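You operate a simulated robot arm through the tools that you are given. There is no shell and no other tool. Be economical: measure what you need, move in short steps, check, and stop when the job is done.

You are at the controls of a simulated two-armed robot. One attempt, no reset.

Task
Pull the white-knob pin from its tube, seat it in the hanger's boss and torque the bolt beside it.
Fine: hold the tube while pulling; 80 Nm; runner holstered, box off.

The check looks at the end state, three seconds after you hand in, the way a careful person would. Anything else that was tipped, shoved, dropped, spilled or broken makes it a failure.

Robot
Two 7-joint arms with two-finger parallel grippers on one trunk, on a base that drives. Base frame: it is fixed to the floor where the robot stands at the start and does not move with it; the origin is under the middle of the robot, x ahead of it, y to its left, z up. Units: mm, degrees, N and s.
The left shoulder is at the start at [50, 165, 1155], the right one opposite. With the tool pointing down near the work surface each hand reaches from about 100 to 660 mm from the robot's upright axis, wherever it stands, measured 20 degrees to its own side. Places, roughly: blue-band nut [400, -400, 500]; cordless runner [750, 1250, 1000]; green-band nut [400, -500, 500]; grey holster [900, 1200, 800]; grey-band bolt [500, 0, 700]; orange-band bolt [600, -400, 700]; pin boss [500, 0, 700]; red-band bolt [800, -100, 800]; teal-band bolt [600, -500, 700]; torque dial [600, 1200, 800]; transit tube (6x6x9 cm) [800, 200, 800]; white-band nut [500, -500, 500]; yellow-band nut [500, -400, 500]. Payload 3.91 kg a hand.
The TCP of each hand is the grasp point between the finger pads, 30 mm short of the fingertips. In the tool frame z runs along the fingers and y along their closing line. Largest opening 110 mm; finger width 20, thickness 10; the body of the gripper, 48 by 112 mm, starts 55 mm behind the TCP.
Orientation is told as [roll, pitch, yaw] about the base's x, y, z axes, in that order, counted from this pose: with the fingers straight down and closing along the base's y, the tool's x points along the base's -x, its y along +y and its z along -z.

Tools
- The arms move only by the tool play_rows. It takes "left_rows", "right_rows" or both (then of equal length, played together; a hand with none holds still); each is a list of rows, each a list of 7 numbers: the turn, a rotation vector about the tool's x, y, z in units of 4 degrees (1.0 is 4 degrees), then the shift along the tool's x, y, z in units of 20 mm (1.0 is 20 mm), then the finger opening in mm, from 0 to 110. In form: [[wx, wy, wz, x, y, z, grip], ...]. A call has 1 to 20 rows; each row shifts and turns the commanded pose from where the row before left it, along the tool's axes as they then stand. A call with a number of a shift or a turn outside -1 to 1 is refused whole. Each row takes 0.2 s and may step no farther than 50 mm and 8.6 degrees from the row before; otherwise, or with a gripper value out of range, the whole call is refused. A pose out of reach is approached as far as the arm can. The call stops where the force on the tool passes 40 N (or 10 N more than at its start, if that is more) or the arm is blocked; 0.2 s more then pass. The fingers move at their own pace (about 45 mm/s each) and stop on an object; they squeeze with about 27 N. The grip force told is the motor's: it shows also when the fingers shut on nothing. Time passes only in rows, and 0.2 s behind the last, so rows that do not move let the fingers close. It gives the time, the measured TCP pose, the force on the tool (base axes), the opening and the grip force at its end, in the units of the frame above (readings bear some noise), with the torque about the TCP (base axes, N m) and any sound that the robot's microphone picked up.
- Cameras (640 x 400 px; columns grow to the right, rows downward): "scene" is now at [119.9, -1.5, 1328.7]; the picture's right is [-0.03, -1.00, 0.00], its down [-0.53, 0.02, -0.85] and it looks along [0.85, -0.03, -0.53] (base axes); focal length 214 px, centre (320, 200). "left" rides on the left gripper at [73, -17, -103] in its tool frame; the picture's right is [0.23, 0.97, 0.00], its down [-0.76, 0.18, -0.62] and it looks along [-0.61, 0.14, 0.78] (tool axes); focal length 222 px, centre (320, 200). "right" rides on the right gripper at [73, 17, -103] in its tool frame; the picture's right is [-0.23, 0.97, 0.00], its down [-0.76, -0.18, -0.62] and it looks along [-0.61, -0.14, 0.78] (tool axes); focal length 222 px, centre (320, 200). There is no depth. A picture from a camera that has moved, and an enlarged one, comes with that camera's place and axes in the base frame and with its lens.
- grab_frame(camera): a new picture of that camera. The clock stands still meanwhile.
- lift_body(by): slides the trunk up (or, below 0, down) by that many mm; the arms and the scene camera ride with it, the base frame stays. It gives what a move gives, with no picture.
- base_move(legs): drives the robot by 1 to 6 legs, each [ahead, left, turn to the left] in mm, mm and degrees, along the robot's own axes; the way and the turn of a leg run together, so that a leg with both is an arc; at most 1500 mm and 180 degrees a leg. The arms and the cameras ride along, it lands a little off, and it stops where it bumps. It gives what a move gives.
- aim_head(pan, tilt): turns the head with the scene camera to pan (to the left, within 80 degrees either way) and tilt (down, from -29 to 69), counted from straight ahead of the robot. It gives what a move gives.
- zoom(camera, box): a new picture of the part [left, top, right, bottom] of that camera's present view, enlarged. The clock stands still meanwhile.
- job_done(): hands the job in; it is judged then, once.

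Go step by step. Nothing tells you exact positions but the pictures and the camera data: compare them with the known pose of the tool, close in by small moves and look again before you grip or let go. The budget is 120 turns and 108 pictures, counting those below and the enlarged ones. Unless the task says otherwise, let go and move clear before handing in, and close with one line.

The tools are called after ">>>" as a command line: name --argument value ..., lists and objects as JSON in quotes. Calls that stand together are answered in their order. play_rows: Moves the arms, as the interface text tells. Its arguments: {"type":"object","properties":{"left_rows":{"type":"array","items":{"type":"array","items":{"type":"number"}}},"right_rows":{"type":"array","items":{"type":"array","items":{"type":"number"}}}},"required":[]} The other tools are called the same way: lift_body (by) slides the trunk up or down; base_move (legs) drives the base; aim_head (pan, tilt) turns the head that bears the scene camera; grab_frame (camera) takes a picture; zoom (camera, box) takes an enlarged picture of a part of a camera's view; job_done () hands the job in.

At the start:

```text
t: 0.0
left_tcp_pos: [316.0, 155.3, 1196.5]
left_ee_rot: [-0.1, -0.1, 0.1]
left_wrist_force: [0.3, 1.4, 0.6]
left_wrist_torque: [-0.03, -0.02, 0.01]
left_grip_width: 109.8
left_gripper_force: 0.0
right_tcp_pos: [397.6, -124.4, 1195.7]
right_ee_rot: [0.1, -0.1, -0.2]
right_wrist_force: [-0.6, 0.6, -0.4]
right_wrist_torque: [-0.01, -0.03, -0.01]
right_grip_width: 110.2
right_gripper_force: 0.0
trunk travel left (down, up): [-375.0, 128.0]
robot x, y, heading: [-0.7, -0.5, 0.0]
head pan, tilt: [-1.9, 32.1]
```

scene: 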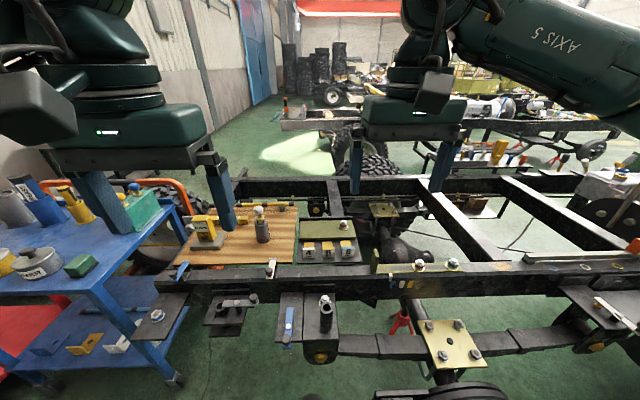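
right: 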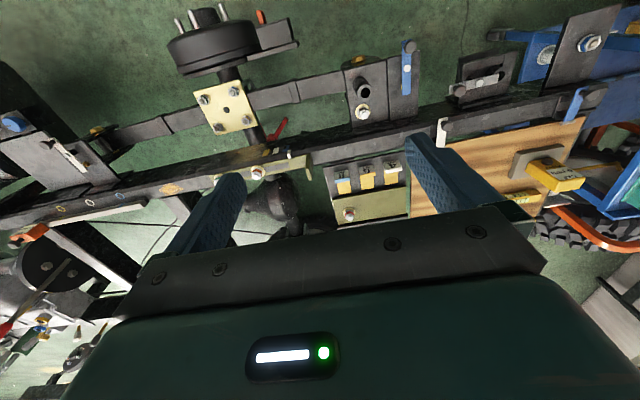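
left: 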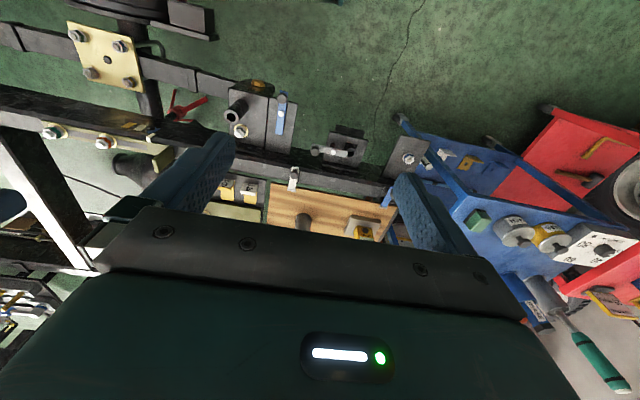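

I see a truck frame with a hanger (tube boss with a bolt beside it) near [500,0,700], a wooden board with the transit tube, and a blue cart at the left. First I zoom to see details.

>>> zoom --camera "scene" --box '[160, 180, 400, 370]'

>>> zoom --camera "scene" --box '[0, 160, 200, 360]'

>>> aim_head --pan 55 --tilt 25

>>> grab_frame --camera "scene"

```text
2.11 times, centred on (280, 275) of scene
camera zoom: at [119.9, -1.5, 1328.7], right [-0.03, -1.0, 0.0], down [-0.53, 0.02, -0.85], along [0.85, -0.03, -0.53], focal length 452 px, centre (404, 42)
```

zoom: 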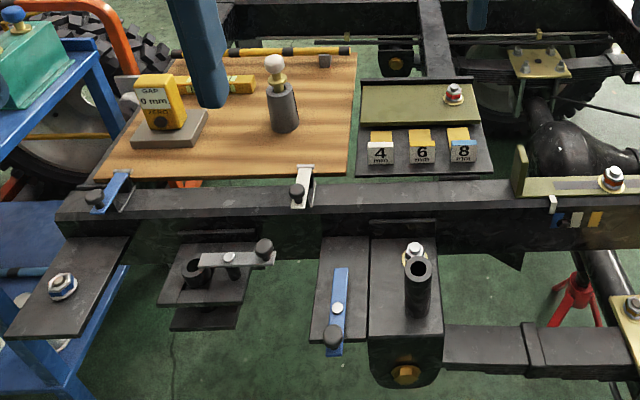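

```text
2.00 times, centred on (100, 260) of scene
camera zoom: at [119.9, -1.5, 1328.7], right [-0.03, -1.0, 0.0], down [-0.53, 0.02, -0.85], along [0.85, -0.03, -0.53], focal length 429 px, centre (760, 80)
```

zoom: 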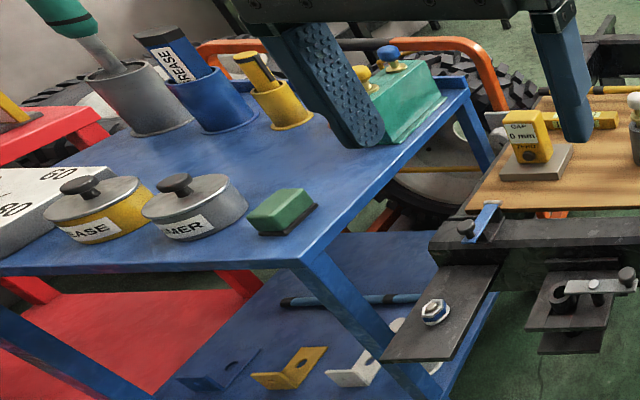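

```text
t: 1.3
left_tcp_pos: [316.8, 156.2, 1197.9]
left_ee_rot: [-0.1, 0.0, 0.1]
left_wrist_force: [0.0, 0.0, 0.0]
left_wrist_torque: [0.03, 0.01, -0.01]
left_grip_width: 110.0
left_gripper_force: 0.1
right_tcp_pos: [397.9, -123.7, 1194.1]
right_ee_rot: [0.1, 0.0, 0.0]
right_wrist_force: [0.7, -0.3, -1.1]
right_wrist_torque: [-0.03, -0.03, 0.02]
right_grip_width: 110.2
right_gripper_force: 0.2
trunk travel left (down, up): [-375.0, 128.0]
robot x, y, heading: [2.8, 1.0, 0.1]
head pan, tilt: [55.0, 25.0]
```

```text
102 pictures are left
camera scene: at [83.3, 76.9, 1340.0], right [0.82, -0.57, 0.0], down [-0.24, -0.35, -0.91], along [0.52, 0.74, -0.42], focal length 214 px, centre (320, 200)
```

scene: 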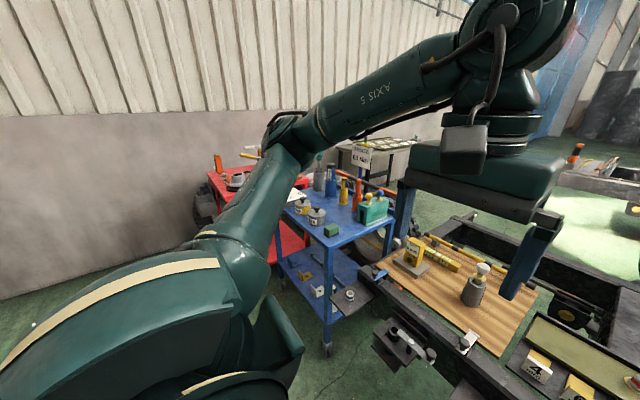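

The runner's grey holster and the torque dial box are on the carts to the left. I zoom there.

>>> zoom --camera "scene" --box '[200, 130, 440, 280]'

>>> zoom --camera "scene" --box '[210, 140, 350, 230]'

```text
2.67 times, centred on (320, 205) of scene
camera zoom: at [83.3, 76.9, 1340.0], right [0.82, -0.57, 0.0], down [-0.24, -0.35, -0.91], along [0.52, 0.74, -0.42], focal length 572 px, centre (320, 187)
```

zoom: 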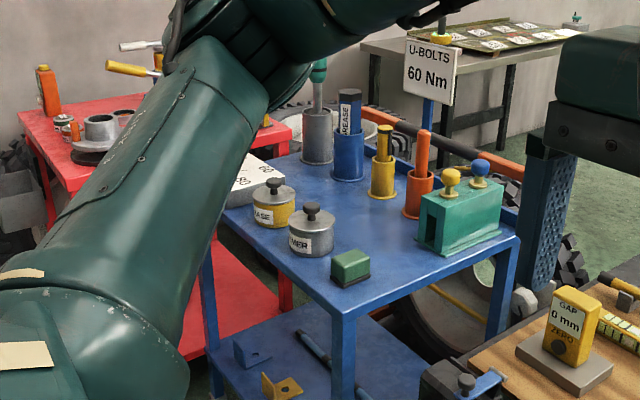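

```text
4.44 times, centred on (280, 185) of scene
camera zoom: at [83.3, 76.9, 1340.0], right [0.82, -0.57, 0.0], down [-0.24, -0.35, -0.91], along [0.52, 0.74, -0.42], focal length 953 px, centre (498, 267)
```

zoom: 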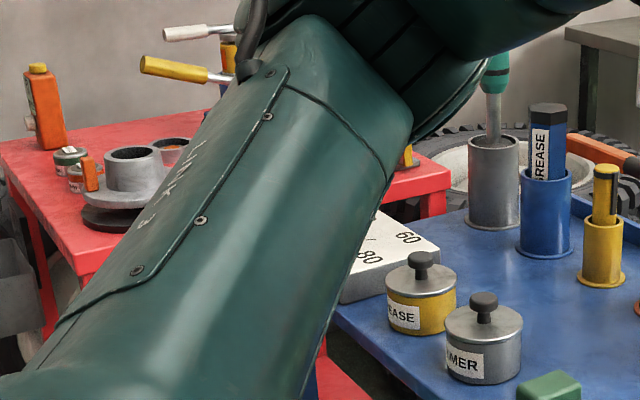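

The tube stands at about [745,190], too far for both hands, so I drive left and a little ahead, with care.

>>> base_move --legs '[[0, 190, 0], [130, 0, 0]]'

>>> aim_head --pan 0 --tilt 40

>>> grab_frame --camera "scene"

>>> grab_frame --camera "right"

```text
t: 4.4
left_tcp_pos: [450.0, 338.9, 1196.9]
left_ee_rot: [-0.1, 0.0, 0.0]
left_wrist_force: [0.0, -0.9, 0.4]
left_wrist_torque: [-0.01, 0.0, 0.0]
left_grip_width: 109.9
left_gripper_force: 0.0
right_tcp_pos: [530.3, 58.3, 1195.4]
right_ee_rot: [0.2, 0.0, -0.3]
right_wrist_force: [1.3, 0.6, -0.7]
right_wrist_torque: [0.01, 0.02, 0.0]
right_grip_width: 110.0
right_gripper_force: 0.2
trunk travel left (down, up): [-375.0, 128.0]
robot x, y, heading: [134.9, 187.6, -0.4]
head pan, tilt: [55.0, 25.0]
```

```text
t: 5.7
left_tcp_pos: [449.1, 337.5, 1197.0]
left_ee_rot: [-0.1, 0.0, 0.1]
left_wrist_force: [0.4, -0.1, 0.5]
left_wrist_torque: [0.01, 0.0, 0.02]
left_grip_width: 110.1
left_gripper_force: 0.2
right_tcp_pos: [529.7, 58.1, 1194.9]
right_ee_rot: [0.1, 0.0, -0.3]
right_wrist_force: [0.5, -0.4, -0.6]
right_wrist_torque: [0.02, -0.01, 0.01]
right_grip_width: 109.8
right_gripper_force: 0.1
trunk travel left (down, up): [-375.0, 128.0]
robot x, y, heading: [133.7, 185.4, -0.1]
head pan, tilt: [0.0, 40.0]
```

```text
99 pictures are left
camera scene: at [247.6, 185.6, 1316.7], right [0.0, -1.0, 0.0], down [-0.64, 0.0, -0.77], along [0.77, 0.0, -0.64], focal length 214 px, centre (320, 200)
```

scene: 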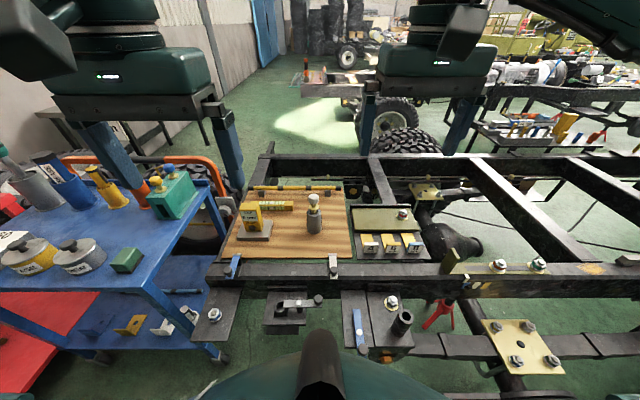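

```text
98 pictures are left
camera right: at [456.9, 75.1, 1299.9], right [0.23, 0.97, 0.0], down [0.76, -0.18, 0.62], along [0.61, -0.14, -0.78], focal length 222 px, centre (320, 200)
```

right: 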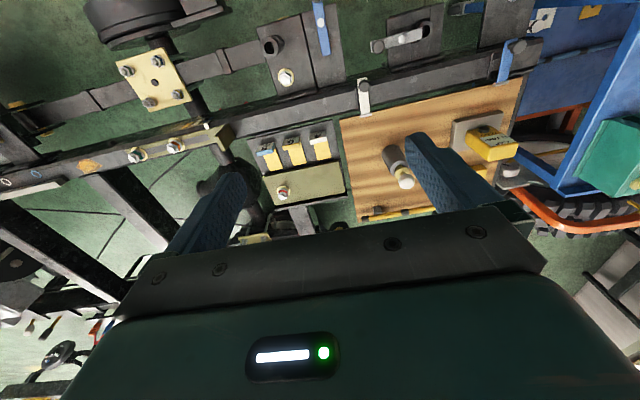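

>>> zoom --camera "scene" --box '[220, 170, 360, 270]'

>>> zoom --camera "scene" --box '[330, 260, 450, 360]'

>>> zoom --camera "right" --box '[340, 110, 460, 210]'

>>> zoom --camera "right" --box '[220, 10, 360, 110]'

```text
4.00 times, centred on (290, 220) of scene
camera zoom: at [247.6, 185.6, 1316.7], right [0.0, -1.0, 0.0], down [-0.64, 0.0, -0.77], along [0.77, 0.0, -0.64], focal length 858 px, centre (440, 120)
```

zoom: 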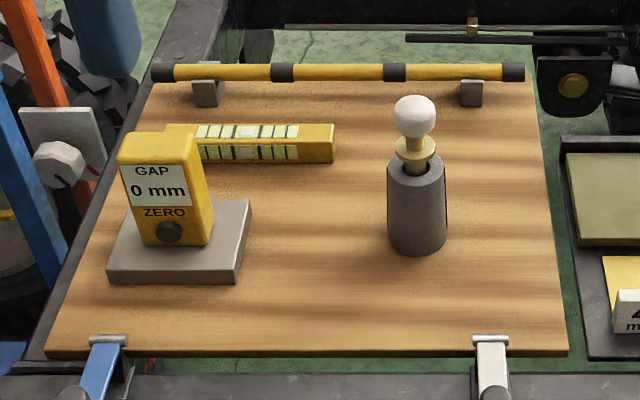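

```text
4.00 times, centred on (390, 310) of scene
camera zoom: at [247.6, 185.6, 1316.7], right [0.0, -1.0, 0.0], down [-0.64, 0.0, -0.77], along [0.77, 0.0, -0.64], focal length 858 px, centre (40, -240)
```

zoom: 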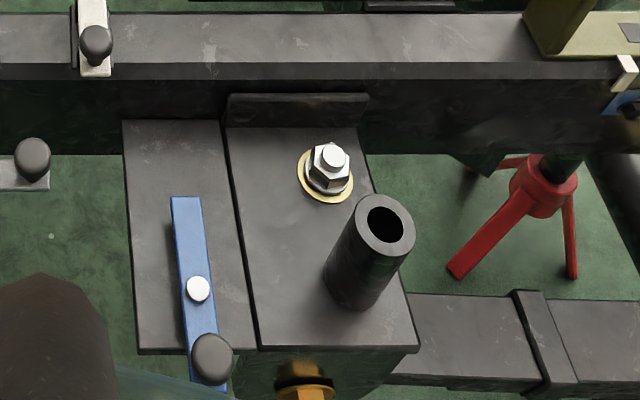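

```text
4.00 times, centred on (400, 160) of right
camera zoom: at [456.9, 75.1, 1299.9], right [0.23, 0.97, 0.0], down [0.76, -0.18, 0.62], along [0.61, -0.14, -0.78], focal length 888 px, centre (0, 360)
```

zoom: 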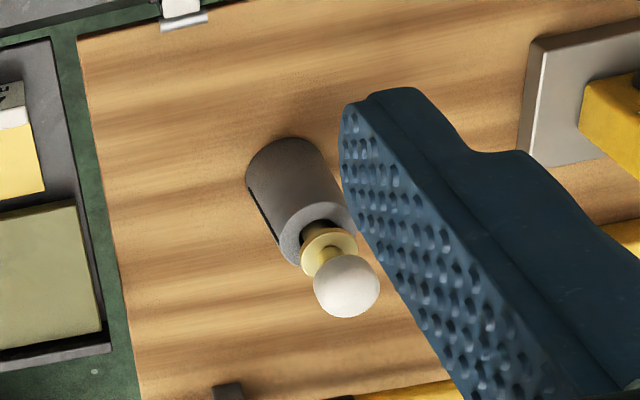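

```text
4.00 times, centred on (290, 60) of right
camera zoom: at [456.9, 75.1, 1299.9], right [0.23, 0.97, 0.0], down [0.76, -0.18, 0.62], along [0.61, -0.14, -0.78], focal length 888 px, centre (440, 760)
```

zoom: 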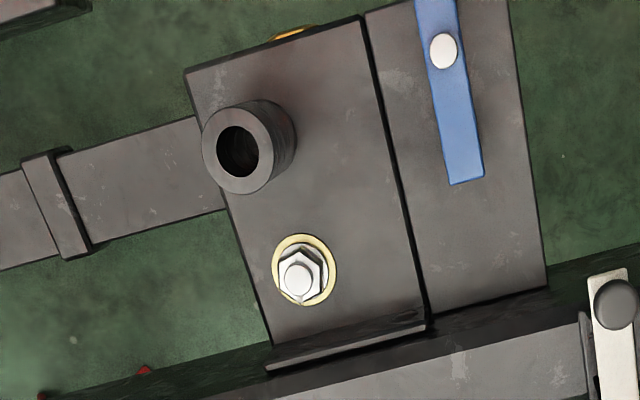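

I estimate knob at (783,206,874), tube top ~815, boss top ~(474,-32,750), bolt ~(545,-30,682). Before driving on I check the robot's own front clearance.

>>> aim_head --pan 0 --tilt 69

>>> grab_frame --camera "scene"

```text
t: 6.6
left_tcp_pos: [449.3, 338.1, 1196.4]
left_ee_rot: [-0.1, -0.2, 0.0]
left_wrist_force: [-0.1, -0.5, 1.1]
left_wrist_torque: [-0.02, 0.03, -0.02]
left_grip_width: 110.1
left_gripper_force: 0.0
right_tcp_pos: [528.7, 57.9, 1196.5]
right_ee_rot: [0.0, 0.0, -0.2]
right_wrist_force: [0.2, 0.2, -0.6]
right_wrist_torque: [-0.04, 0.04, 0.01]
right_grip_width: 110.1
right_gripper_force: 0.2
trunk travel left (down, up): [-375.0, 128.0]
robot x, y, heading: [130.7, 186.8, -0.2]
head pan, tilt: [0.0, 68.8]
```

```text
93 pictures are left
camera scene: at [218.6, 185.6, 1280.6], right [0.0, -1.0, 0.0], down [-0.93, 0.0, -0.36], along [0.36, 0.0, -0.93], focal length 214 px, centre (320, 200)
```

scene: 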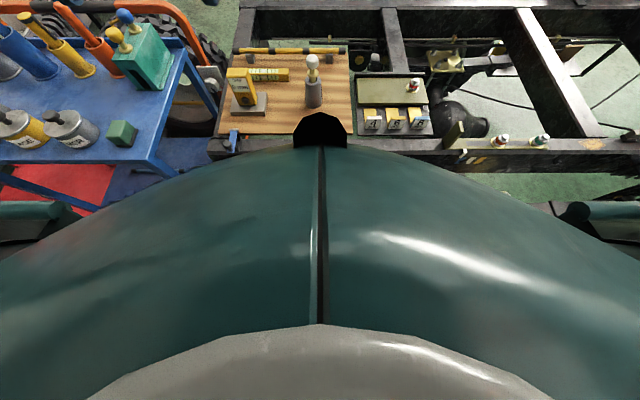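

That dome is the robot's chest shell near the camera. I drive 80 mm ahead.

>>> base_move --legs '[[85, 20, 0]]'

>>> aim_head --pan 0 --tilt 45

>>> grab_frame --camera "scene"

>>> grab_frame --camera "left"

```text
t: 7.8
left_tcp_pos: [527.8, 354.8, 1197.3]
left_ee_rot: [-0.1, -0.1, -0.5]
left_wrist_force: [-0.2, 0.3, -0.3]
left_wrist_torque: [0.0, -0.02, -0.01]
left_grip_width: 110.1
left_gripper_force: 0.2
right_tcp_pos: [605.1, 75.1, 1196.0]
right_ee_rot: [0.1, 0.0, -0.7]
right_wrist_force: [-0.9, -0.5, -0.1]
right_wrist_torque: [0.01, -0.02, 0.0]
right_grip_width: 110.0
right_gripper_force: 0.0
trunk travel left (down, up): [-375.0, 128.0]
robot x, y, heading: [214.1, 206.3, -0.7]
head pan, tilt: [0.0, 68.8]
stopped in leg 1: the robot was blocked; the commanded pose is now the measured one
```

```text
t: 8.7
left_tcp_pos: [528.2, 355.6, 1196.0]
left_ee_rot: [-0.1, 0.0, -0.5]
left_wrist_force: [-0.2, 0.0, 0.9]
left_wrist_torque: [0.01, 0.01, -0.02]
left_grip_width: 109.9
left_gripper_force: 0.1
right_tcp_pos: [606.5, 74.8, 1195.7]
right_ee_rot: [0.0, 0.0, -0.8]
right_wrist_force: [-0.7, 0.8, -0.1]
right_wrist_torque: [0.02, 0.0, 0.03]
right_grip_width: 110.0
right_gripper_force: 0.2
trunk travel left (down, up): [-375.0, 128.0]
robot x, y, heading: [207.5, 204.1, -0.3]
head pan, tilt: [0.0, 45.0]
```

```text
92 pictures are left
camera scene: at [321.2, 204.5, 1309.4], right [-0.01, -1.0, 0.0], down [-0.71, 0.01, -0.71], along [0.71, -0.01, -0.71], focal length 214 px, centre (320, 200)
```

scene: 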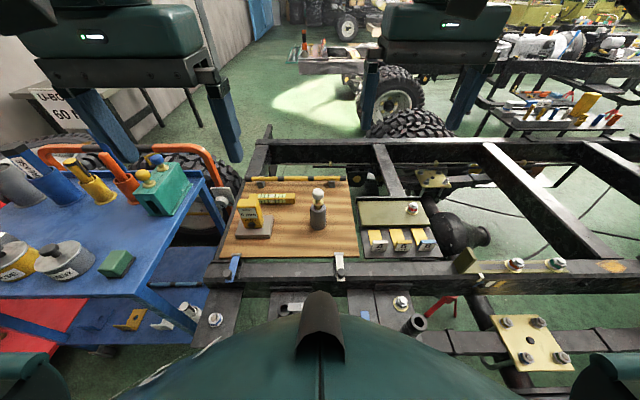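

```text
91 pictures are left
camera left: at [456.6, 339.8, 1299.9], right [-0.22, 0.98, 0.0], down [0.76, 0.17, 0.62], along [0.61, 0.14, -0.78], focal length 222 px, centre (320, 200)
```

left: 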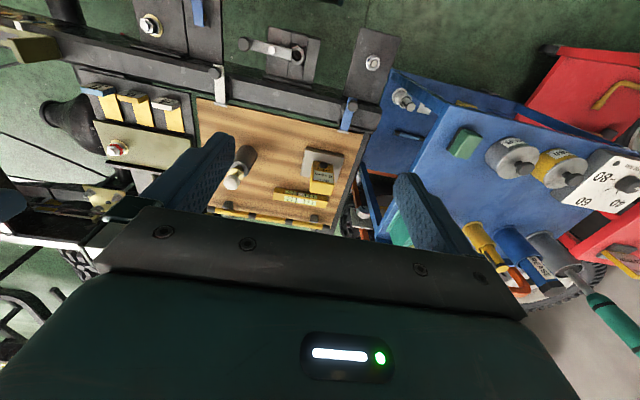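

The base touched something at the last millimetre; nothing appears moved. I back off 15 mm and tilt the left hand (yaw -16°, pitch 44°) so it can take the tube from the front side without covering the knob.

>>> base_move --legs '[[-15, 0, 0]]'

>>> play_rows --left_rows '[[0, 0, 1, 0, 0, 0, 110], [0, 0, 1, 0, 0, 0, 110], [0, 0, 1, 0, 0, 0, 110], [0, 0, 1, 0, 0, 0, 110], [0, -1, 0, 0, 0, 0, 110], [0, -1, 0, 0, 0, 0, 110], [0, -1, 0, 0, 0, 0, 110], [0, -1, 0, 0, 0, 0, 110], [0, -1, 0, 0, 0, 0, 110], [0, -1, 0, 0, 0, 0, 110], [0, -1, 0, 0, 0, 0, 110], [0, -1, 0, 0, 0, 0, 110], [0, -1, 0, 0, 0, 0, 110], [0, -1, 0, 0, 0, 0, 110], [0, -1, 0, 0, 0, 0, 110]]'

>>> grab_frame --camera "scene"

>>> grab_frame --camera "left"

```text
t: 9.4
left_tcp_pos: [512.3, 357.1, 1198.3]
left_ee_rot: [-0.1, 0.0, -0.6]
left_wrist_force: [0.1, 0.3, 0.0]
left_wrist_torque: [-0.01, -0.02, -0.01]
left_grip_width: 109.7
left_gripper_force: 0.1
right_tcp_pos: [589.9, 74.7, 1195.4]
right_ee_rot: [0.0, 0.1, -0.8]
right_wrist_force: [0.0, 0.9, 0.3]
right_wrist_torque: [0.01, -0.03, 0.01]
right_grip_width: 110.2
right_gripper_force: 0.1
trunk travel left (down, up): [-375.0, 128.0]
robot x, y, heading: [196.2, 201.9, -0.4]
head pan, tilt: [0.0, 45.0]
```

```text
t: 12.6
left_tcp_pos: [514.0, 356.2, 1197.9]
left_ee_rot: [-0.1, -44.1, -16.4]
left_wrist_force: [-0.4, -0.4, -0.2]
left_wrist_torque: [0.02, 0.01, 0.01]
left_grip_width: 109.8
left_gripper_force: 0.0
right_tcp_pos: [590.3, 75.2, 1194.7]
right_ee_rot: [0.1, 0.0, -0.8]
right_wrist_force: [0.5, 0.5, 0.5]
right_wrist_torque: [0.0, 0.0, 0.03]
right_grip_width: 110.3
right_gripper_force: 0.1
trunk travel left (down, up): [-375.0, 128.0]
robot x, y, heading: [196.7, 206.6, -0.7]
head pan, tilt: [0.0, 45.0]
```

```text
90 pictures are left
camera scene: at [306.0, 204.8, 1309.5], right [-0.01, -1.0, 0.0], down [-0.71, 0.01, -0.71], along [0.71, -0.01, -0.71], focal length 214 px, centre (320, 200)
```

scene: 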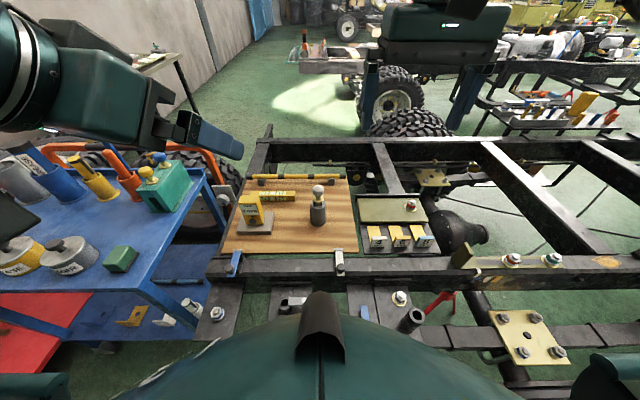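

```text
89 pictures are left
camera left: at [390.9, 375.0, 1220.8], right [0.12, 0.98, -0.16], down [0.16, 0.14, 0.98], along [0.98, -0.14, -0.14], focal length 222 px, centre (320, 200)
```

left: 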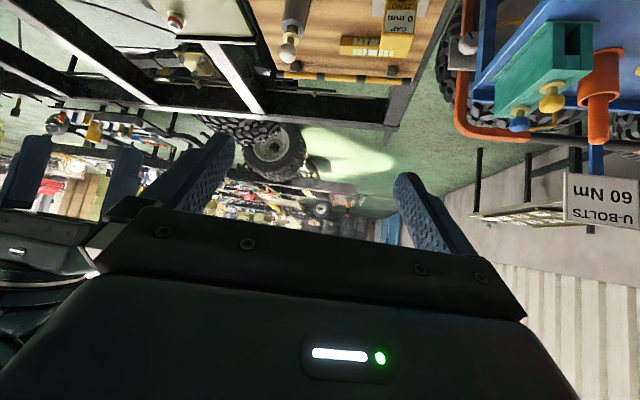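

Left view confirms the tube at ~(780,206). Moving the left hand to a pre-grasp point 130 mm back along the tilted approach.

>>> play_rows --left_rows '[[0, 0, 0, 0.198, -0.185, 0.99, 110], [0, 0, 0, 0.198, -0.185, 0.99, 110], [0, 0, 0, 0.198, -0.185, 0.99, 110], [0, 0, 0, 0.198, -0.185, 0.99, 110], [0, 0, 0, 0.198, -0.185, 0.99, 110], [0, 0, 0, 0.198, -0.185, 0.99, 110], [0, 0, 0, 0.198, -0.185, 0.99, 110], [0, 0, 0, 0.198, -0.185, 0.99, 110], [0, 0, 0, 0.198, -0.185, 0.99, 110], [0, 0, 0, 0.198, -0.185, 0.99, 110], [0, 0, 0, 0.198, -0.185, 0.99, 110], [0, 0, 0, 0.198, -0.185, 0.99, 110], [0, 0, 0, 0.198, -0.185, 0.99, 110], [0, 0, 0, 0.198, -0.185, 0.99, 110], [0, 0, 0, 0.198, -0.185, 0.99, 110], [0, 0, 0, 0.198, -0.185, 0.99, 110], [0, 0, 0, 0.198, -0.185, 0.99, 110], [0, 0, 0, 0.198, -0.185, 0.99, 110], [0, 0, 0, 0.198, -0.185, 0.99, 110]]'

>>> grab_frame --camera "left"

>>> zoom --camera "scene" --box '[200, 120, 440, 280]'

```text
t: 16.6
left_tcp_pos: [697.4, 227.9, 878.0]
left_ee_rot: [0.0, -44.0, -16.4]
left_wrist_force: [0.5, 0.2, 0.6]
left_wrist_torque: [0.02, -0.04, -0.01]
left_grip_width: 109.9
left_gripper_force: 0.0
left hand out of reach, approached as far as the arm can: row 2
right_tcp_pos: [591.2, 75.2, 1194.2]
right_ee_rot: [0.1, 0.0, -0.7]
right_wrist_force: [0.4, 0.0, 0.2]
right_wrist_torque: [-0.02, -0.01, -0.02]
right_grip_width: 110.1
right_gripper_force: 0.0
trunk travel left (down, up): [-375.0, 128.0]
robot x, y, heading: [195.5, 206.1, -0.5]
head pan, tilt: [0.0, 45.0]
```

```text
88 pictures are left
camera left: at [574.4, 247.4, 901.2], right [0.12, 0.98, -0.16], down [0.16, 0.14, 0.98], along [0.98, -0.14, -0.14], focal length 222 px, centre (320, 200)
```

left: 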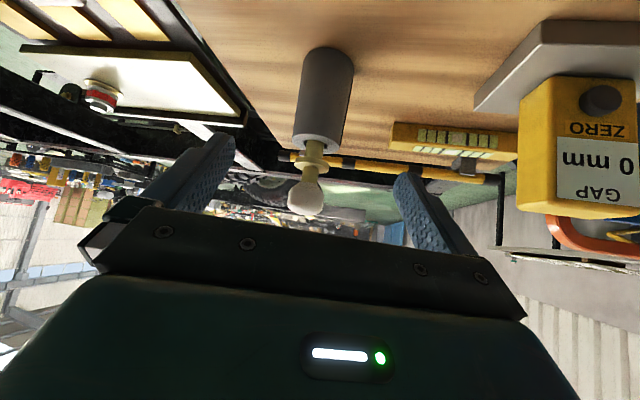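

```text
2.50 times, centred on (320, 200) of scene
camera zoom: at [306.2, 204.6, 1309.4], right [-0.01, -1.0, 0.0], down [-0.71, 0.01, -0.71], along [0.71, -0.01, -0.71], focal length 536 px, centre (320, 200)
```

zoom: 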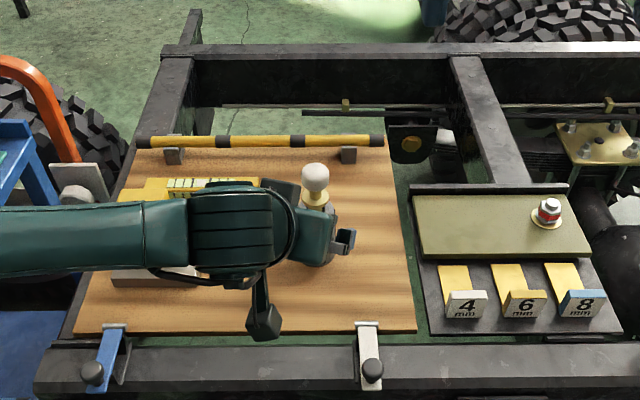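

The tube is between the fingers' path, rim at z≈814, board at ≈738. Advancing 129 mm along the tool axis, still open.

>>> play_rows --left_rows '[[0, 0, 0, 0.029, 0.013, 0.806, 110], [0, 0, 0, 0.029, 0.013, 0.806, 110], [0, 0, 0, 0.029, 0.013, 0.806, 110], [0, 0, 0, 0.029, 0.013, 0.806, 110], [0, 0, 0, 0.029, 0.013, 0.806, 110], [0, 0, 0, 0.029, 0.013, 0.806, 110], [0, 0, 0, 0.029, 0.013, 0.806, 110], [0, 0, 0, 0.029, 0.013, 0.806, 110]]'

>>> grab_frame --camera "left"

>>> zoom --camera "scene" --box '[260, 150, 380, 250]'

```text
t: 18.4
left_tcp_pos: [778.6, 205.7, 780.3]
left_ee_rot: [-0.2, -44.0, -16.4]
left_wrist_force: [-0.3, -0.8, -0.8]
left_wrist_torque: [-0.01, -0.07, 0.0]
left_grip_width: 110.1
left_gripper_force: 0.0
right_tcp_pos: [591.5, 76.2, 1194.9]
right_ee_rot: [0.2, 0.0, -0.7]
right_wrist_force: [0.0, -0.1, -0.5]
right_wrist_torque: [0.03, 0.0, 0.01]
right_grip_width: 110.0
right_gripper_force: 0.0
trunk travel left (down, up): [-375.0, 128.0]
robot x, y, heading: [194.8, 204.5, -0.7]
head pan, tilt: [0.0, 45.0]
```

```text
86 pictures are left
camera left: at [654.7, 225.4, 804.5], right [0.12, 0.98, -0.16], down [0.16, 0.14, 0.98], along [0.98, -0.14, -0.14], focal length 222 px, centre (320, 200)
```

left: 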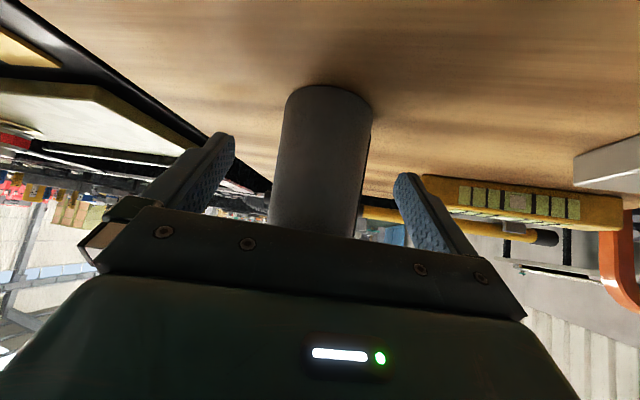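

```text
4.00 times, centred on (320, 200) of scene
camera zoom: at [306.2, 204.6, 1309.4], right [-0.01, -1.0, 0.0], down [-0.71, 0.01, -0.71], along [0.71, -0.01, -0.71], focal length 858 px, centre (320, 200)
```

zoom: 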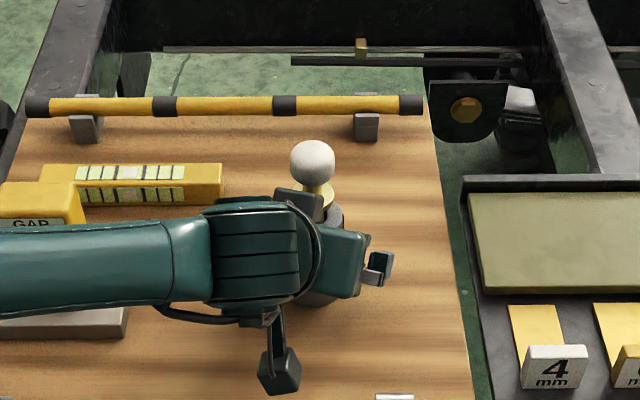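

Tube is centred between the fingers; closing the left hand.

>>> play_rows --left_rows '[[0, 0, 0, 0, 0, 0, 75], [0, 0, 0, 0, 0, 0, 62], [0, 0, 0, 0, 0, 0, 50], [0, 0, 0, 0, 0, 0, 40], [0, 0, 0, 0, 0, 0, 40]]'

>>> grab_frame --camera "right"

>>> zoom --camera "scene" --box '[260, 150, 380, 250]'

```text
t: 19.6
left_tcp_pos: [777.6, 205.8, 780.8]
left_ee_rot: [0.0, -44.1, -16.4]
left_wrist_force: [0.5, 0.1, -0.3]
left_wrist_torque: [0.07, 0.06, 0.0]
left_grip_width: 43.7
left_gripper_force: 27.1
right_tcp_pos: [591.4, 75.8, 1194.8]
right_ee_rot: [0.0, -0.1, -0.7]
right_wrist_force: [0.0, 0.1, -0.1]
right_wrist_torque: [0.01, -0.02, -0.01]
right_grip_width: 109.9
right_gripper_force: 0.1
trunk travel left (down, up): [-375.0, 128.0]
robot x, y, heading: [194.7, 204.5, -0.7]
head pan, tilt: [0.0, 45.0]
```

```text
84 pictures are left
camera right: at [518.5, 92.6, 1299.5], right [0.24, 0.97, 0.0], down [0.76, -0.19, 0.62], along [0.6, -0.15, -0.78], focal length 222 px, centre (320, 200)
```

right: 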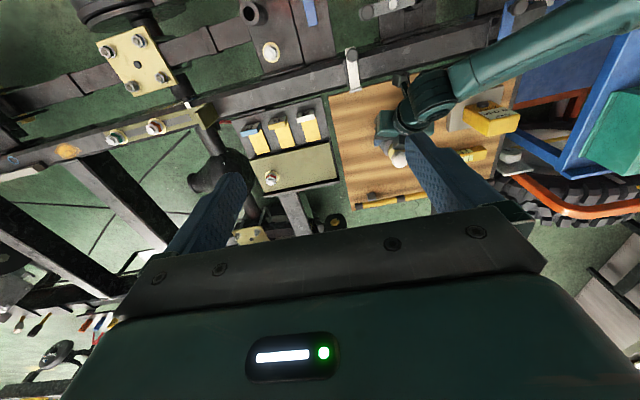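

```text
4.00 times, centred on (320, 200) of scene
camera zoom: at [306.0, 204.7, 1309.4], right [-0.01, -1.0, 0.0], down [-0.71, 0.01, -0.71], along [0.71, -0.01, -0.71], focal length 858 px, centre (320, 200)
```

zoom: 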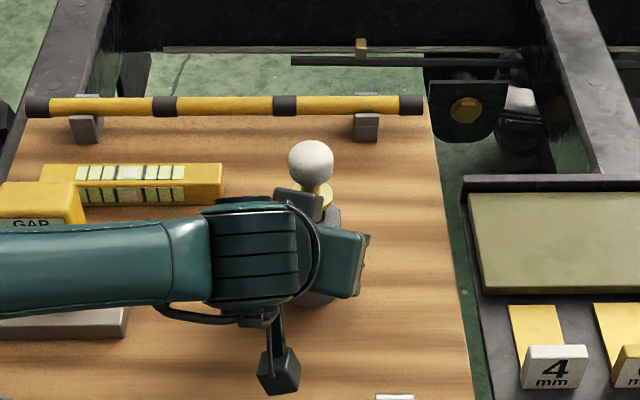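

Tube is held (43.7 mm). Now the right hand: yaw -16° and travel to 86 mm above the knob with fingers at 66 mm.

>>> play_rows --right_rows '[[0, 0, 1, 0, 0, 0, 66], [0, 0, 1, 0, 0, 0, 66], [0, 0, 1, 0, 0, 0, 66], [0, 0, 1, 0, 0, 0, 66], [0, 0, 0, -0.531, 0.636, 0.839, 66], [0, 0, 0, -0.531, 0.636, 0.839, 66], [0, 0, 0, -0.531, 0.636, 0.839, 66], [0, 0, 0, -0.531, 0.636, 0.839, 66], [0, 0, 0, -0.531, 0.636, 0.839, 66], [0, 0, 0, -0.531, 0.636, 0.839, 66], [0, 0, 0, -0.531, 0.636, 0.839, 66], [0, 0, 0, -0.531, 0.636, 0.839, 66], [0, 0, 0, -0.531, 0.636, 0.839, 66], [0, 0, 0, -0.531, 0.636, 0.839, 66], [0, 0, 0, -0.531, 0.636, 0.839, 66], [0, 0, 0, -0.531, 0.636, 0.839, 66], [0, 0, 0, -0.531, 0.636, 0.839, 66], [0, 0, 0, -0.531, 0.636, 0.839, 66]]'

>>> grab_frame --camera "right"

>>> zoom --camera "scene" --box '[240, 120, 400, 250]'

```text
t: 23.4
left_tcp_pos: [778.0, 206.7, 781.2]
left_ee_rot: [-0.1, -44.0, -16.4]
left_wrist_force: [-0.3, 0.3, 0.1]
left_wrist_torque: [0.09, 0.02, -0.01]
left_grip_width: 43.7
left_gripper_force: 26.6
right_tcp_pos: [783.7, 205.1, 958.0]
right_ee_rot: [0.1, 0.0, -16.7]
right_wrist_force: [1.0, 1.2, 0.3]
right_wrist_torque: [-0.03, 0.02, 0.03]
right_grip_width: 66.0
right_gripper_force: 0.1
trunk travel left (down, up): [-375.0, 128.0]
robot x, y, heading: [196.2, 206.8, -0.5]
head pan, tilt: [0.0, 45.0]
```

```text
82 pictures are left
camera right: at [719.9, 240.9, 1062.4], right [0.5, 0.87, 0.0], down [0.68, -0.39, 0.62], along [0.54, -0.31, -0.78], focal length 222 px, centre (320, 200)
```

right: 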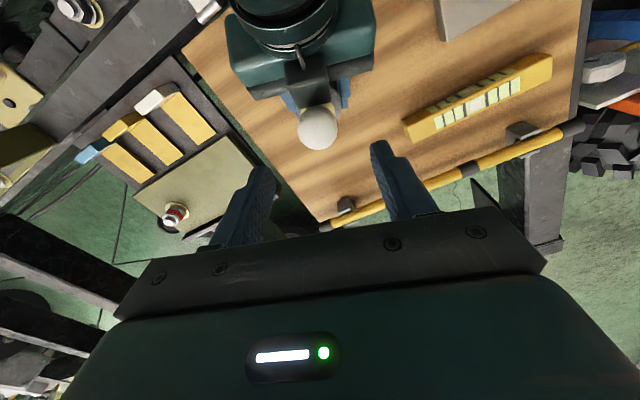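

```text
3.08 times, centred on (320, 185) of scene
camera zoom: at [306.1, 204.9, 1309.4], right [-0.01, -1.0, 0.0], down [-0.71, 0.01, -0.71], along [0.71, -0.01, -0.71], focal length 660 px, centre (320, 246)
```

zoom: 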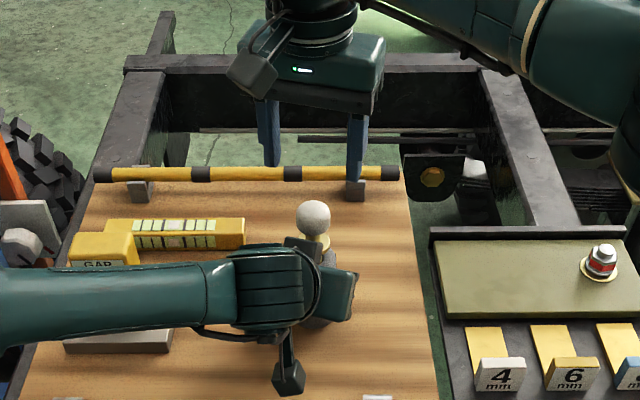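

Knob seen at ~(781,204) directly under the right hand. Descending 86 mm.

>>> play_rows --right_rows '[[0, 0, 0, 0.0, -0.05, 0.7, 66], [0, 0, 0, 0.0, 0, 0.7, 66], [0, 0, 0, 0.0, 0, 0.7, 66], [0, 0, 0, 0, 0, 0.7, 66], [0, 0, 0, 0, 0, 0.5, 66], [0, 0, 0, 0, 0, 0.5, 66], [0, 0, 0, 0, 0, 0.5, 66]]'

>>> grab_frame --camera "right"

>>> zoom --camera "scene" --box '[260, 140, 380, 240]'

```text
t: 25.0
left_tcp_pos: [777.2, 205.9, 780.3]
left_ee_rot: [-0.1, -44.0, -16.3]
left_wrist_force: [0.3, -0.3, -0.3]
left_wrist_torque: [0.05, 0.0, 0.02]
left_grip_width: 43.6
left_gripper_force: 26.9
right_tcp_pos: [783.1, 202.9, 873.6]
right_ee_rot: [0.1, 0.1, -16.7]
right_wrist_force: [-0.5, 0.2, 1.0]
right_wrist_torque: [0.0, -0.02, 0.0]
right_grip_width: 66.2
right_gripper_force: 0.1
trunk travel left (down, up): [-375.0, 128.0]
robot x, y, heading: [193.5, 206.9, -0.5]
head pan, tilt: [0.0, 45.0]
```

```text
80 pictures are left
camera right: at [718.9, 239.4, 977.3], right [0.5, 0.87, 0.0], down [0.68, -0.39, 0.62], along [0.54, -0.31, -0.78], focal length 222 px, centre (320, 200)
```

right: 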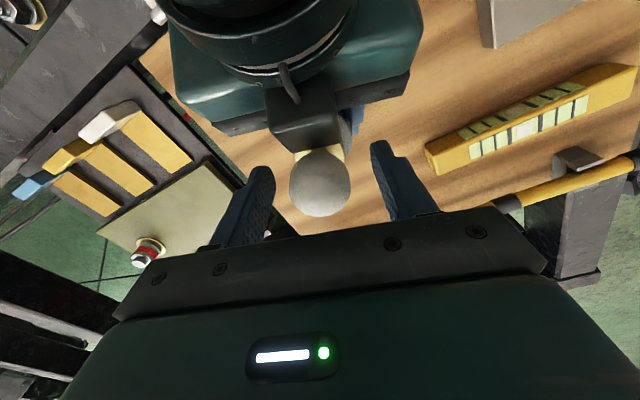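

```text
4.00 times, centred on (320, 190) of scene
camera zoom: at [306.1, 204.6, 1309.4], right [-0.01, -1.0, 0.0], down [-0.71, 0.01, -0.71], along [0.71, -0.01, -0.71], focal length 858 px, centre (320, 240)
```

zoom: 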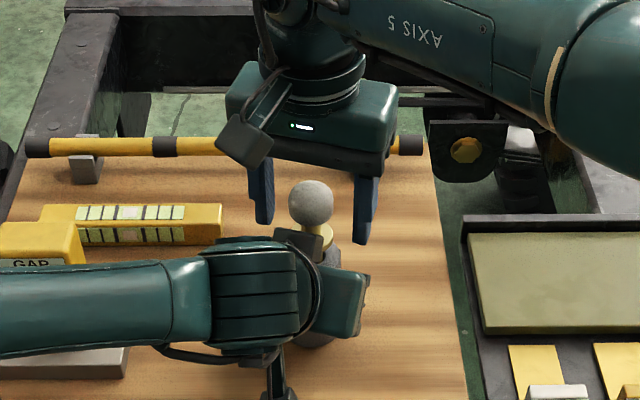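

Ball is between the pads. Closing the right hand on it.

>>> play_rows --right_rows '[[0, 0, 0, 0, 0, 0, 45], [0, 0, 0, 0, 0, 0, 36], [0, 0, 0, 0, 0, 0, 25], [0, 0, 0, 0, 0, 0, 20], [0, 0, 0, 0, 0, 0, 20]]'

>>> zoom --camera "scene" --box '[260, 140, 380, 240]'

```text
t: 26.2
left_tcp_pos: [777.4, 207.1, 781.0]
left_ee_rot: [-0.1, -44.0, -16.4]
left_wrist_force: [0.1, -0.6, 0.2]
left_wrist_torque: [0.08, -0.02, 0.02]
left_grip_width: 43.6
left_gripper_force: 26.6
right_tcp_pos: [784.1, 203.0, 872.6]
right_ee_rot: [0.0, 0.0, -16.7]
right_wrist_force: [-0.1, 0.9, 0.2]
right_wrist_torque: [0.13, -0.06, -0.01]
right_grip_width: 33.8
right_gripper_force: 27.6
trunk travel left (down, up): [-375.0, 128.0]
robot x, y, heading: [191.5, 206.3, -0.6]
head pan, tilt: [0.0, 45.0]
```

```text
4.00 times, centred on (320, 190) of scene
camera zoom: at [306.1, 204.7, 1309.4], right [-0.01, -1.0, 0.0], down [-0.71, 0.01, -0.71], along [0.71, -0.01, -0.71], focal length 858 px, centre (320, 240)
```

zoom: 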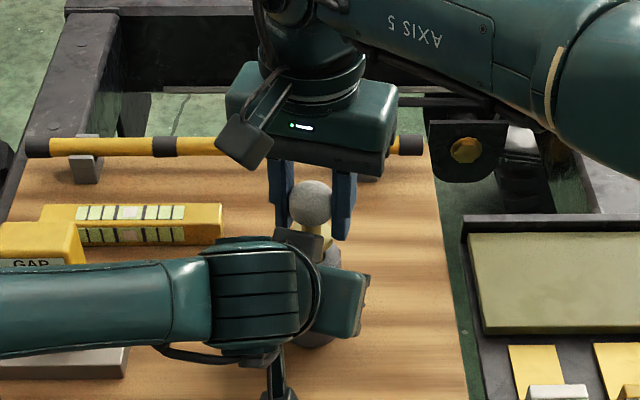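

Knob is gripped (33.8 mm). Pulling straight up slowly, left hand holding the tube.

>>> play_rows --right_rows '[[0, 0, 0, 0, 0, -0.3, 20], [0, 0, 0, 0, 0, -0.3, 20], [0, 0, 0, 0, 0, -0.4, 20], [0, 0, 0, 0, 0, -0.5, 20], [0, 0, 0, 0, 0, -0.5, 20], [0, 0, 0, 0, 0, -0.5, 20]]'

>>> zoom --camera "scene" --box '[260, 110, 380, 240]'

```text
t: 27.6
left_tcp_pos: [777.4, 206.5, 780.4]
left_ee_rot: [-0.1, -44.0, -16.4]
left_wrist_force: [0.3, -3.7, 8.0]
left_wrist_torque: [0.05, -0.12, -0.01]
left_grip_width: 43.7
left_gripper_force: 27.6
right_tcp_pos: [783.1, 203.0, 923.6]
right_ee_rot: [0.2, -0.2, -16.6]
right_wrist_force: [-0.2, 1.4, -8.6]
right_wrist_torque: [0.1, 0.01, 0.02]
right_grip_width: 32.7
right_gripper_force: 20.5
trunk travel left (down, up): [-375.0, 128.0]
robot x, y, heading: [196.5, 204.0, -0.8]
head pan, tilt: [0.0, 45.0]
```

```text
3.08 times, centred on (320, 175) of scene
camera zoom: at [306.0, 204.5, 1309.5], right [-0.01, -1.0, 0.0], down [-0.71, 0.01, -0.71], along [0.71, -0.01, -0.71], focal length 660 px, centre (320, 277)
```

zoom: 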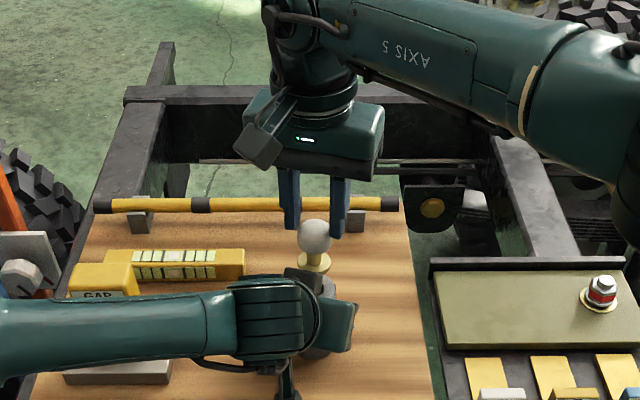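

The ball slid within the pads: the pin rose only ~13 mm with the knob now at fingertips. I look closely before regripping lower.

>>> zoom --camera "right" --box '[200, 80, 440, 240]'

>>> zoom --camera "scene" --box '[290, 170, 350, 220]'

```text
2.50 times, centred on (320, 160) of right
camera zoom: at [718.6, 238.9, 1028.5], right [0.5, 0.87, 0.0], down [0.68, -0.39, 0.62], along [0.54, -0.31, -0.78], focal length 555 px, centre (320, 300)
```

zoom: 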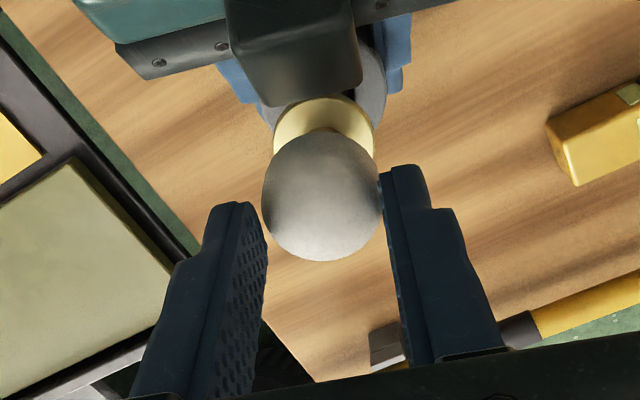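

```text
8.00 times, centred on (320, 195) of scene
camera zoom: at [306.0, 204.5, 1309.5], right [-0.01, -1.0, 0.0], down [-0.71, 0.01, -0.71], along [0.71, -0.01, -0.71], focal length 1716 px, centre (320, 240)
```

zoom: 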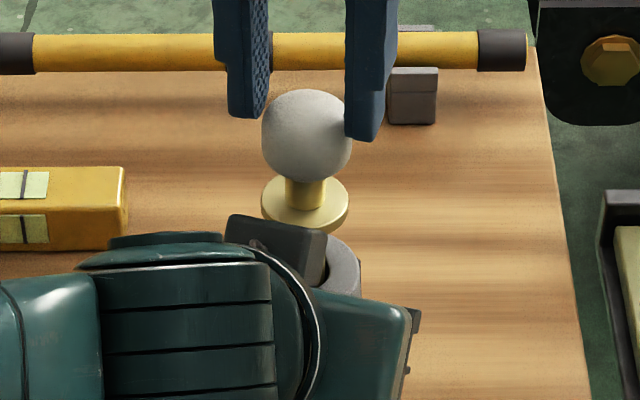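

The pin is up 13 mm, collar clear of the rim. I open, go down 53 mm so that the pads span ball and collar, and regrip.

>>> play_rows --right_rows '[[0, 0, 0, 0, 0, 0, 56], [0, 0, 0, 0, 0, 0, 56], [0, 0, 0, 0, 0, 0.6, 56], [0, 0, 0, 0, 0, 0.6, 56], [0, 0, 0, 0, 0, 0.5, 56], [0, 0, 0, 0, 0, 0.5, 56], [0, 0, 0, 0, 0, 0.45, 56], [0, 0, 0, 0, 0, 0, 30], [0, 0, 0, 0, 0, 0, 15], [0, 0, 0, 0, 0, 0, 10], [0, 0, 0, 0, 0, 0, 0], [0, 0, 0, 0, 0, 0, 0]]'

>>> zoom --camera "scene" --box '[290, 170, 350, 220]'

>>> zoom --camera "right" --box '[200, 80, 440, 240]'

```text
t: 30.2
left_tcp_pos: [777.7, 207.1, 779.9]
left_ee_rot: [-0.1, -44.0, -16.3]
left_wrist_force: [-0.4, 1.8, 2.2]
left_wrist_torque: [0.22, 0.01, 0.01]
left_grip_width: 43.8
left_gripper_force: 27.0
right_tcp_pos: [783.9, 203.2, 870.4]
right_ee_rot: [0.0, 0.0, -16.8]
right_wrist_force: [0.4, 0.2, 0.2]
right_wrist_torque: [0.06, -0.07, -0.02]
right_grip_width: 32.9
right_gripper_force: 26.8
trunk travel left (down, up): [-375.0, 128.0]
robot x, y, heading: [193.7, 204.0, -0.9]
head pan, tilt: [0.0, 45.0]
```

```text
8.00 times, centred on (320, 195) of scene
camera zoom: at [305.8, 204.8, 1309.5], right [-0.01, -1.0, 0.0], down [-0.71, 0.01, -0.71], along [0.71, -0.01, -0.71], focal length 1716 px, centre (320, 240)
```

zoom: 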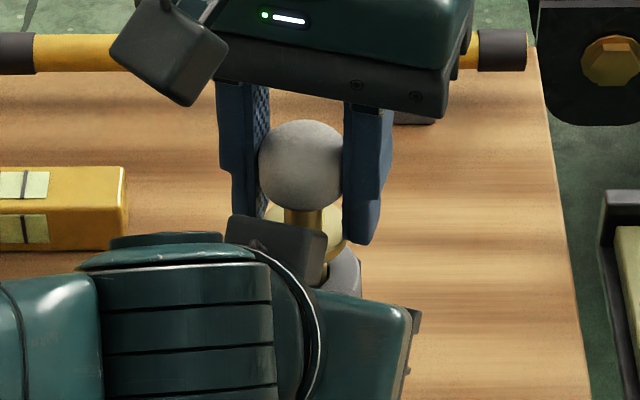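

```text
2.50 times, centred on (320, 160) of right
camera zoom: at [719.4, 239.6, 975.0], right [0.5, 0.87, 0.0], down [0.68, -0.39, 0.62], along [0.54, -0.31, -0.78], focal length 555 px, centre (320, 300)
```

zoom: 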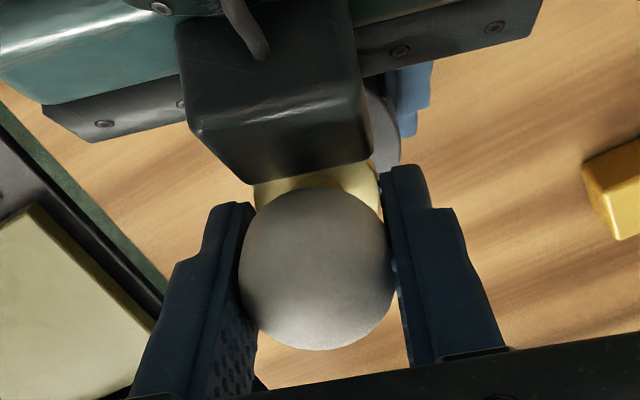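

A box on the left gripper's palm stands over the pin's collar and blocks the pull. With the right hand steadying the pin, I open the left a little, tilt it 8° flatter, retreat 12 mm horizontally and regrip the tube.

>>> play_rows --left_rows '[[0, 0, 0, 0, 0, 0, 62], [0, 0, 0, 0, 0, 0, 62], [0, -0.5, 0, 0, 0, 0, 62], [0, -0.5, 0, 0, 0, 0, 62], [0, -1, 0, 0.185, 0, -0.235, 62], [0, 0, 0, 0.185, 0, -0.235, 62], [0, 0, 0, 0, 0, 0, 62]]'

>>> zoom --camera "scene" --box '[290, 170, 350, 220]'

>>> zoom --camera "right" --box '[200, 20, 440, 180]'

>>> grab_frame --camera "left"

```text
t: 31.8
left_tcp_pos: [772.9, 208.4, 781.3]
left_ee_rot: [-0.1, -48.0, -16.4]
left_wrist_force: [-0.4, -0.7, -0.4]
left_wrist_torque: [0.05, 0.0, -0.02]
left_grip_width: 61.9
left_gripper_force: 0.1
left hand out of reach, approached as far as the arm can: row 5
right_tcp_pos: [782.8, 202.7, 870.6]
right_ee_rot: [0.0, 0.0, -16.8]
right_wrist_force: [-1.1, 0.1, 2.3]
right_wrist_torque: [0.03, 0.08, 0.01]
right_grip_width: 32.7
right_gripper_force: 26.9
trunk travel left (down, up): [-375.0, 128.0]
robot x, y, heading: [196.6, 204.7, -0.4]
head pan, tilt: [0.0, 45.0]
```

```text
8.00 times, centred on (320, 195) of scene
camera zoom: at [305.9, 204.7, 1309.5], right [-0.01, -1.0, 0.0], down [-0.71, 0.01, -0.71], along [0.71, -0.01, -0.71], focal length 1716 px, centre (320, 240)
```

zoom: 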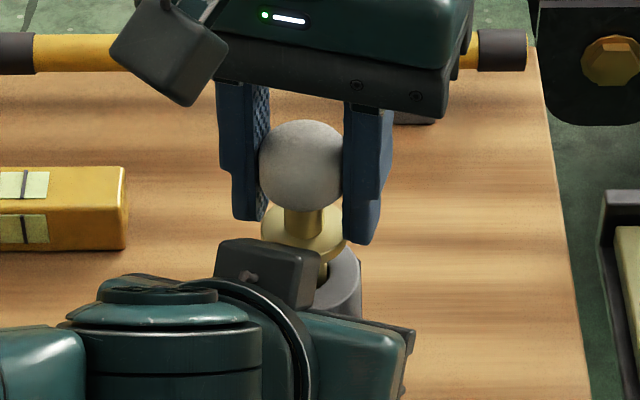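

```text
2.50 times, centred on (320, 100) of right
camera zoom: at [719.4, 239.5, 975.0], right [0.5, 0.87, 0.0], down [0.68, -0.39, 0.62], along [0.54, -0.31, -0.78], focal length 555 px, centre (320, 450)
```

zoom: 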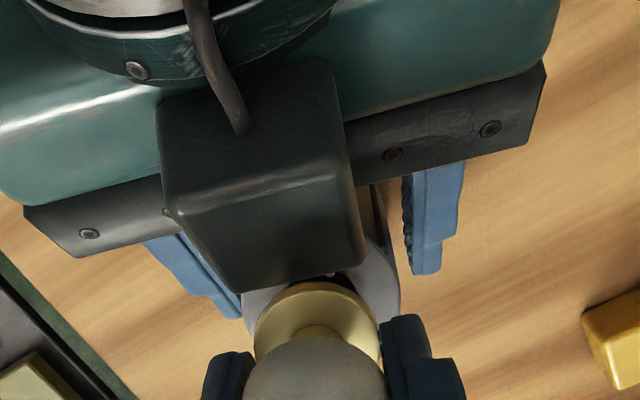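

```text
70 pictures are left
camera left: at [648.4, 227.6, 796.0], right [0.13, 0.98, -0.17], down [0.1, 0.16, 0.98], along [0.99, -0.14, -0.07], focal length 222 px, centre (320, 200)
```

left: 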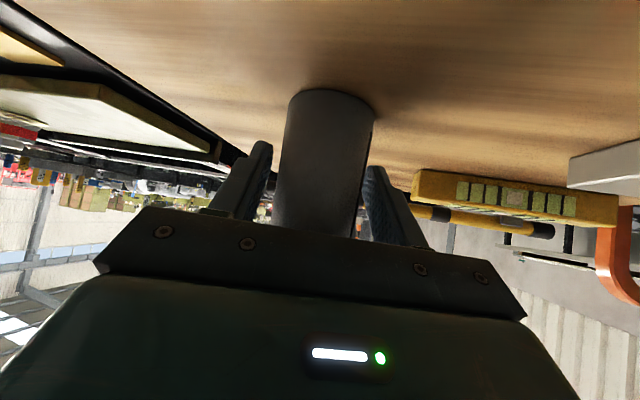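

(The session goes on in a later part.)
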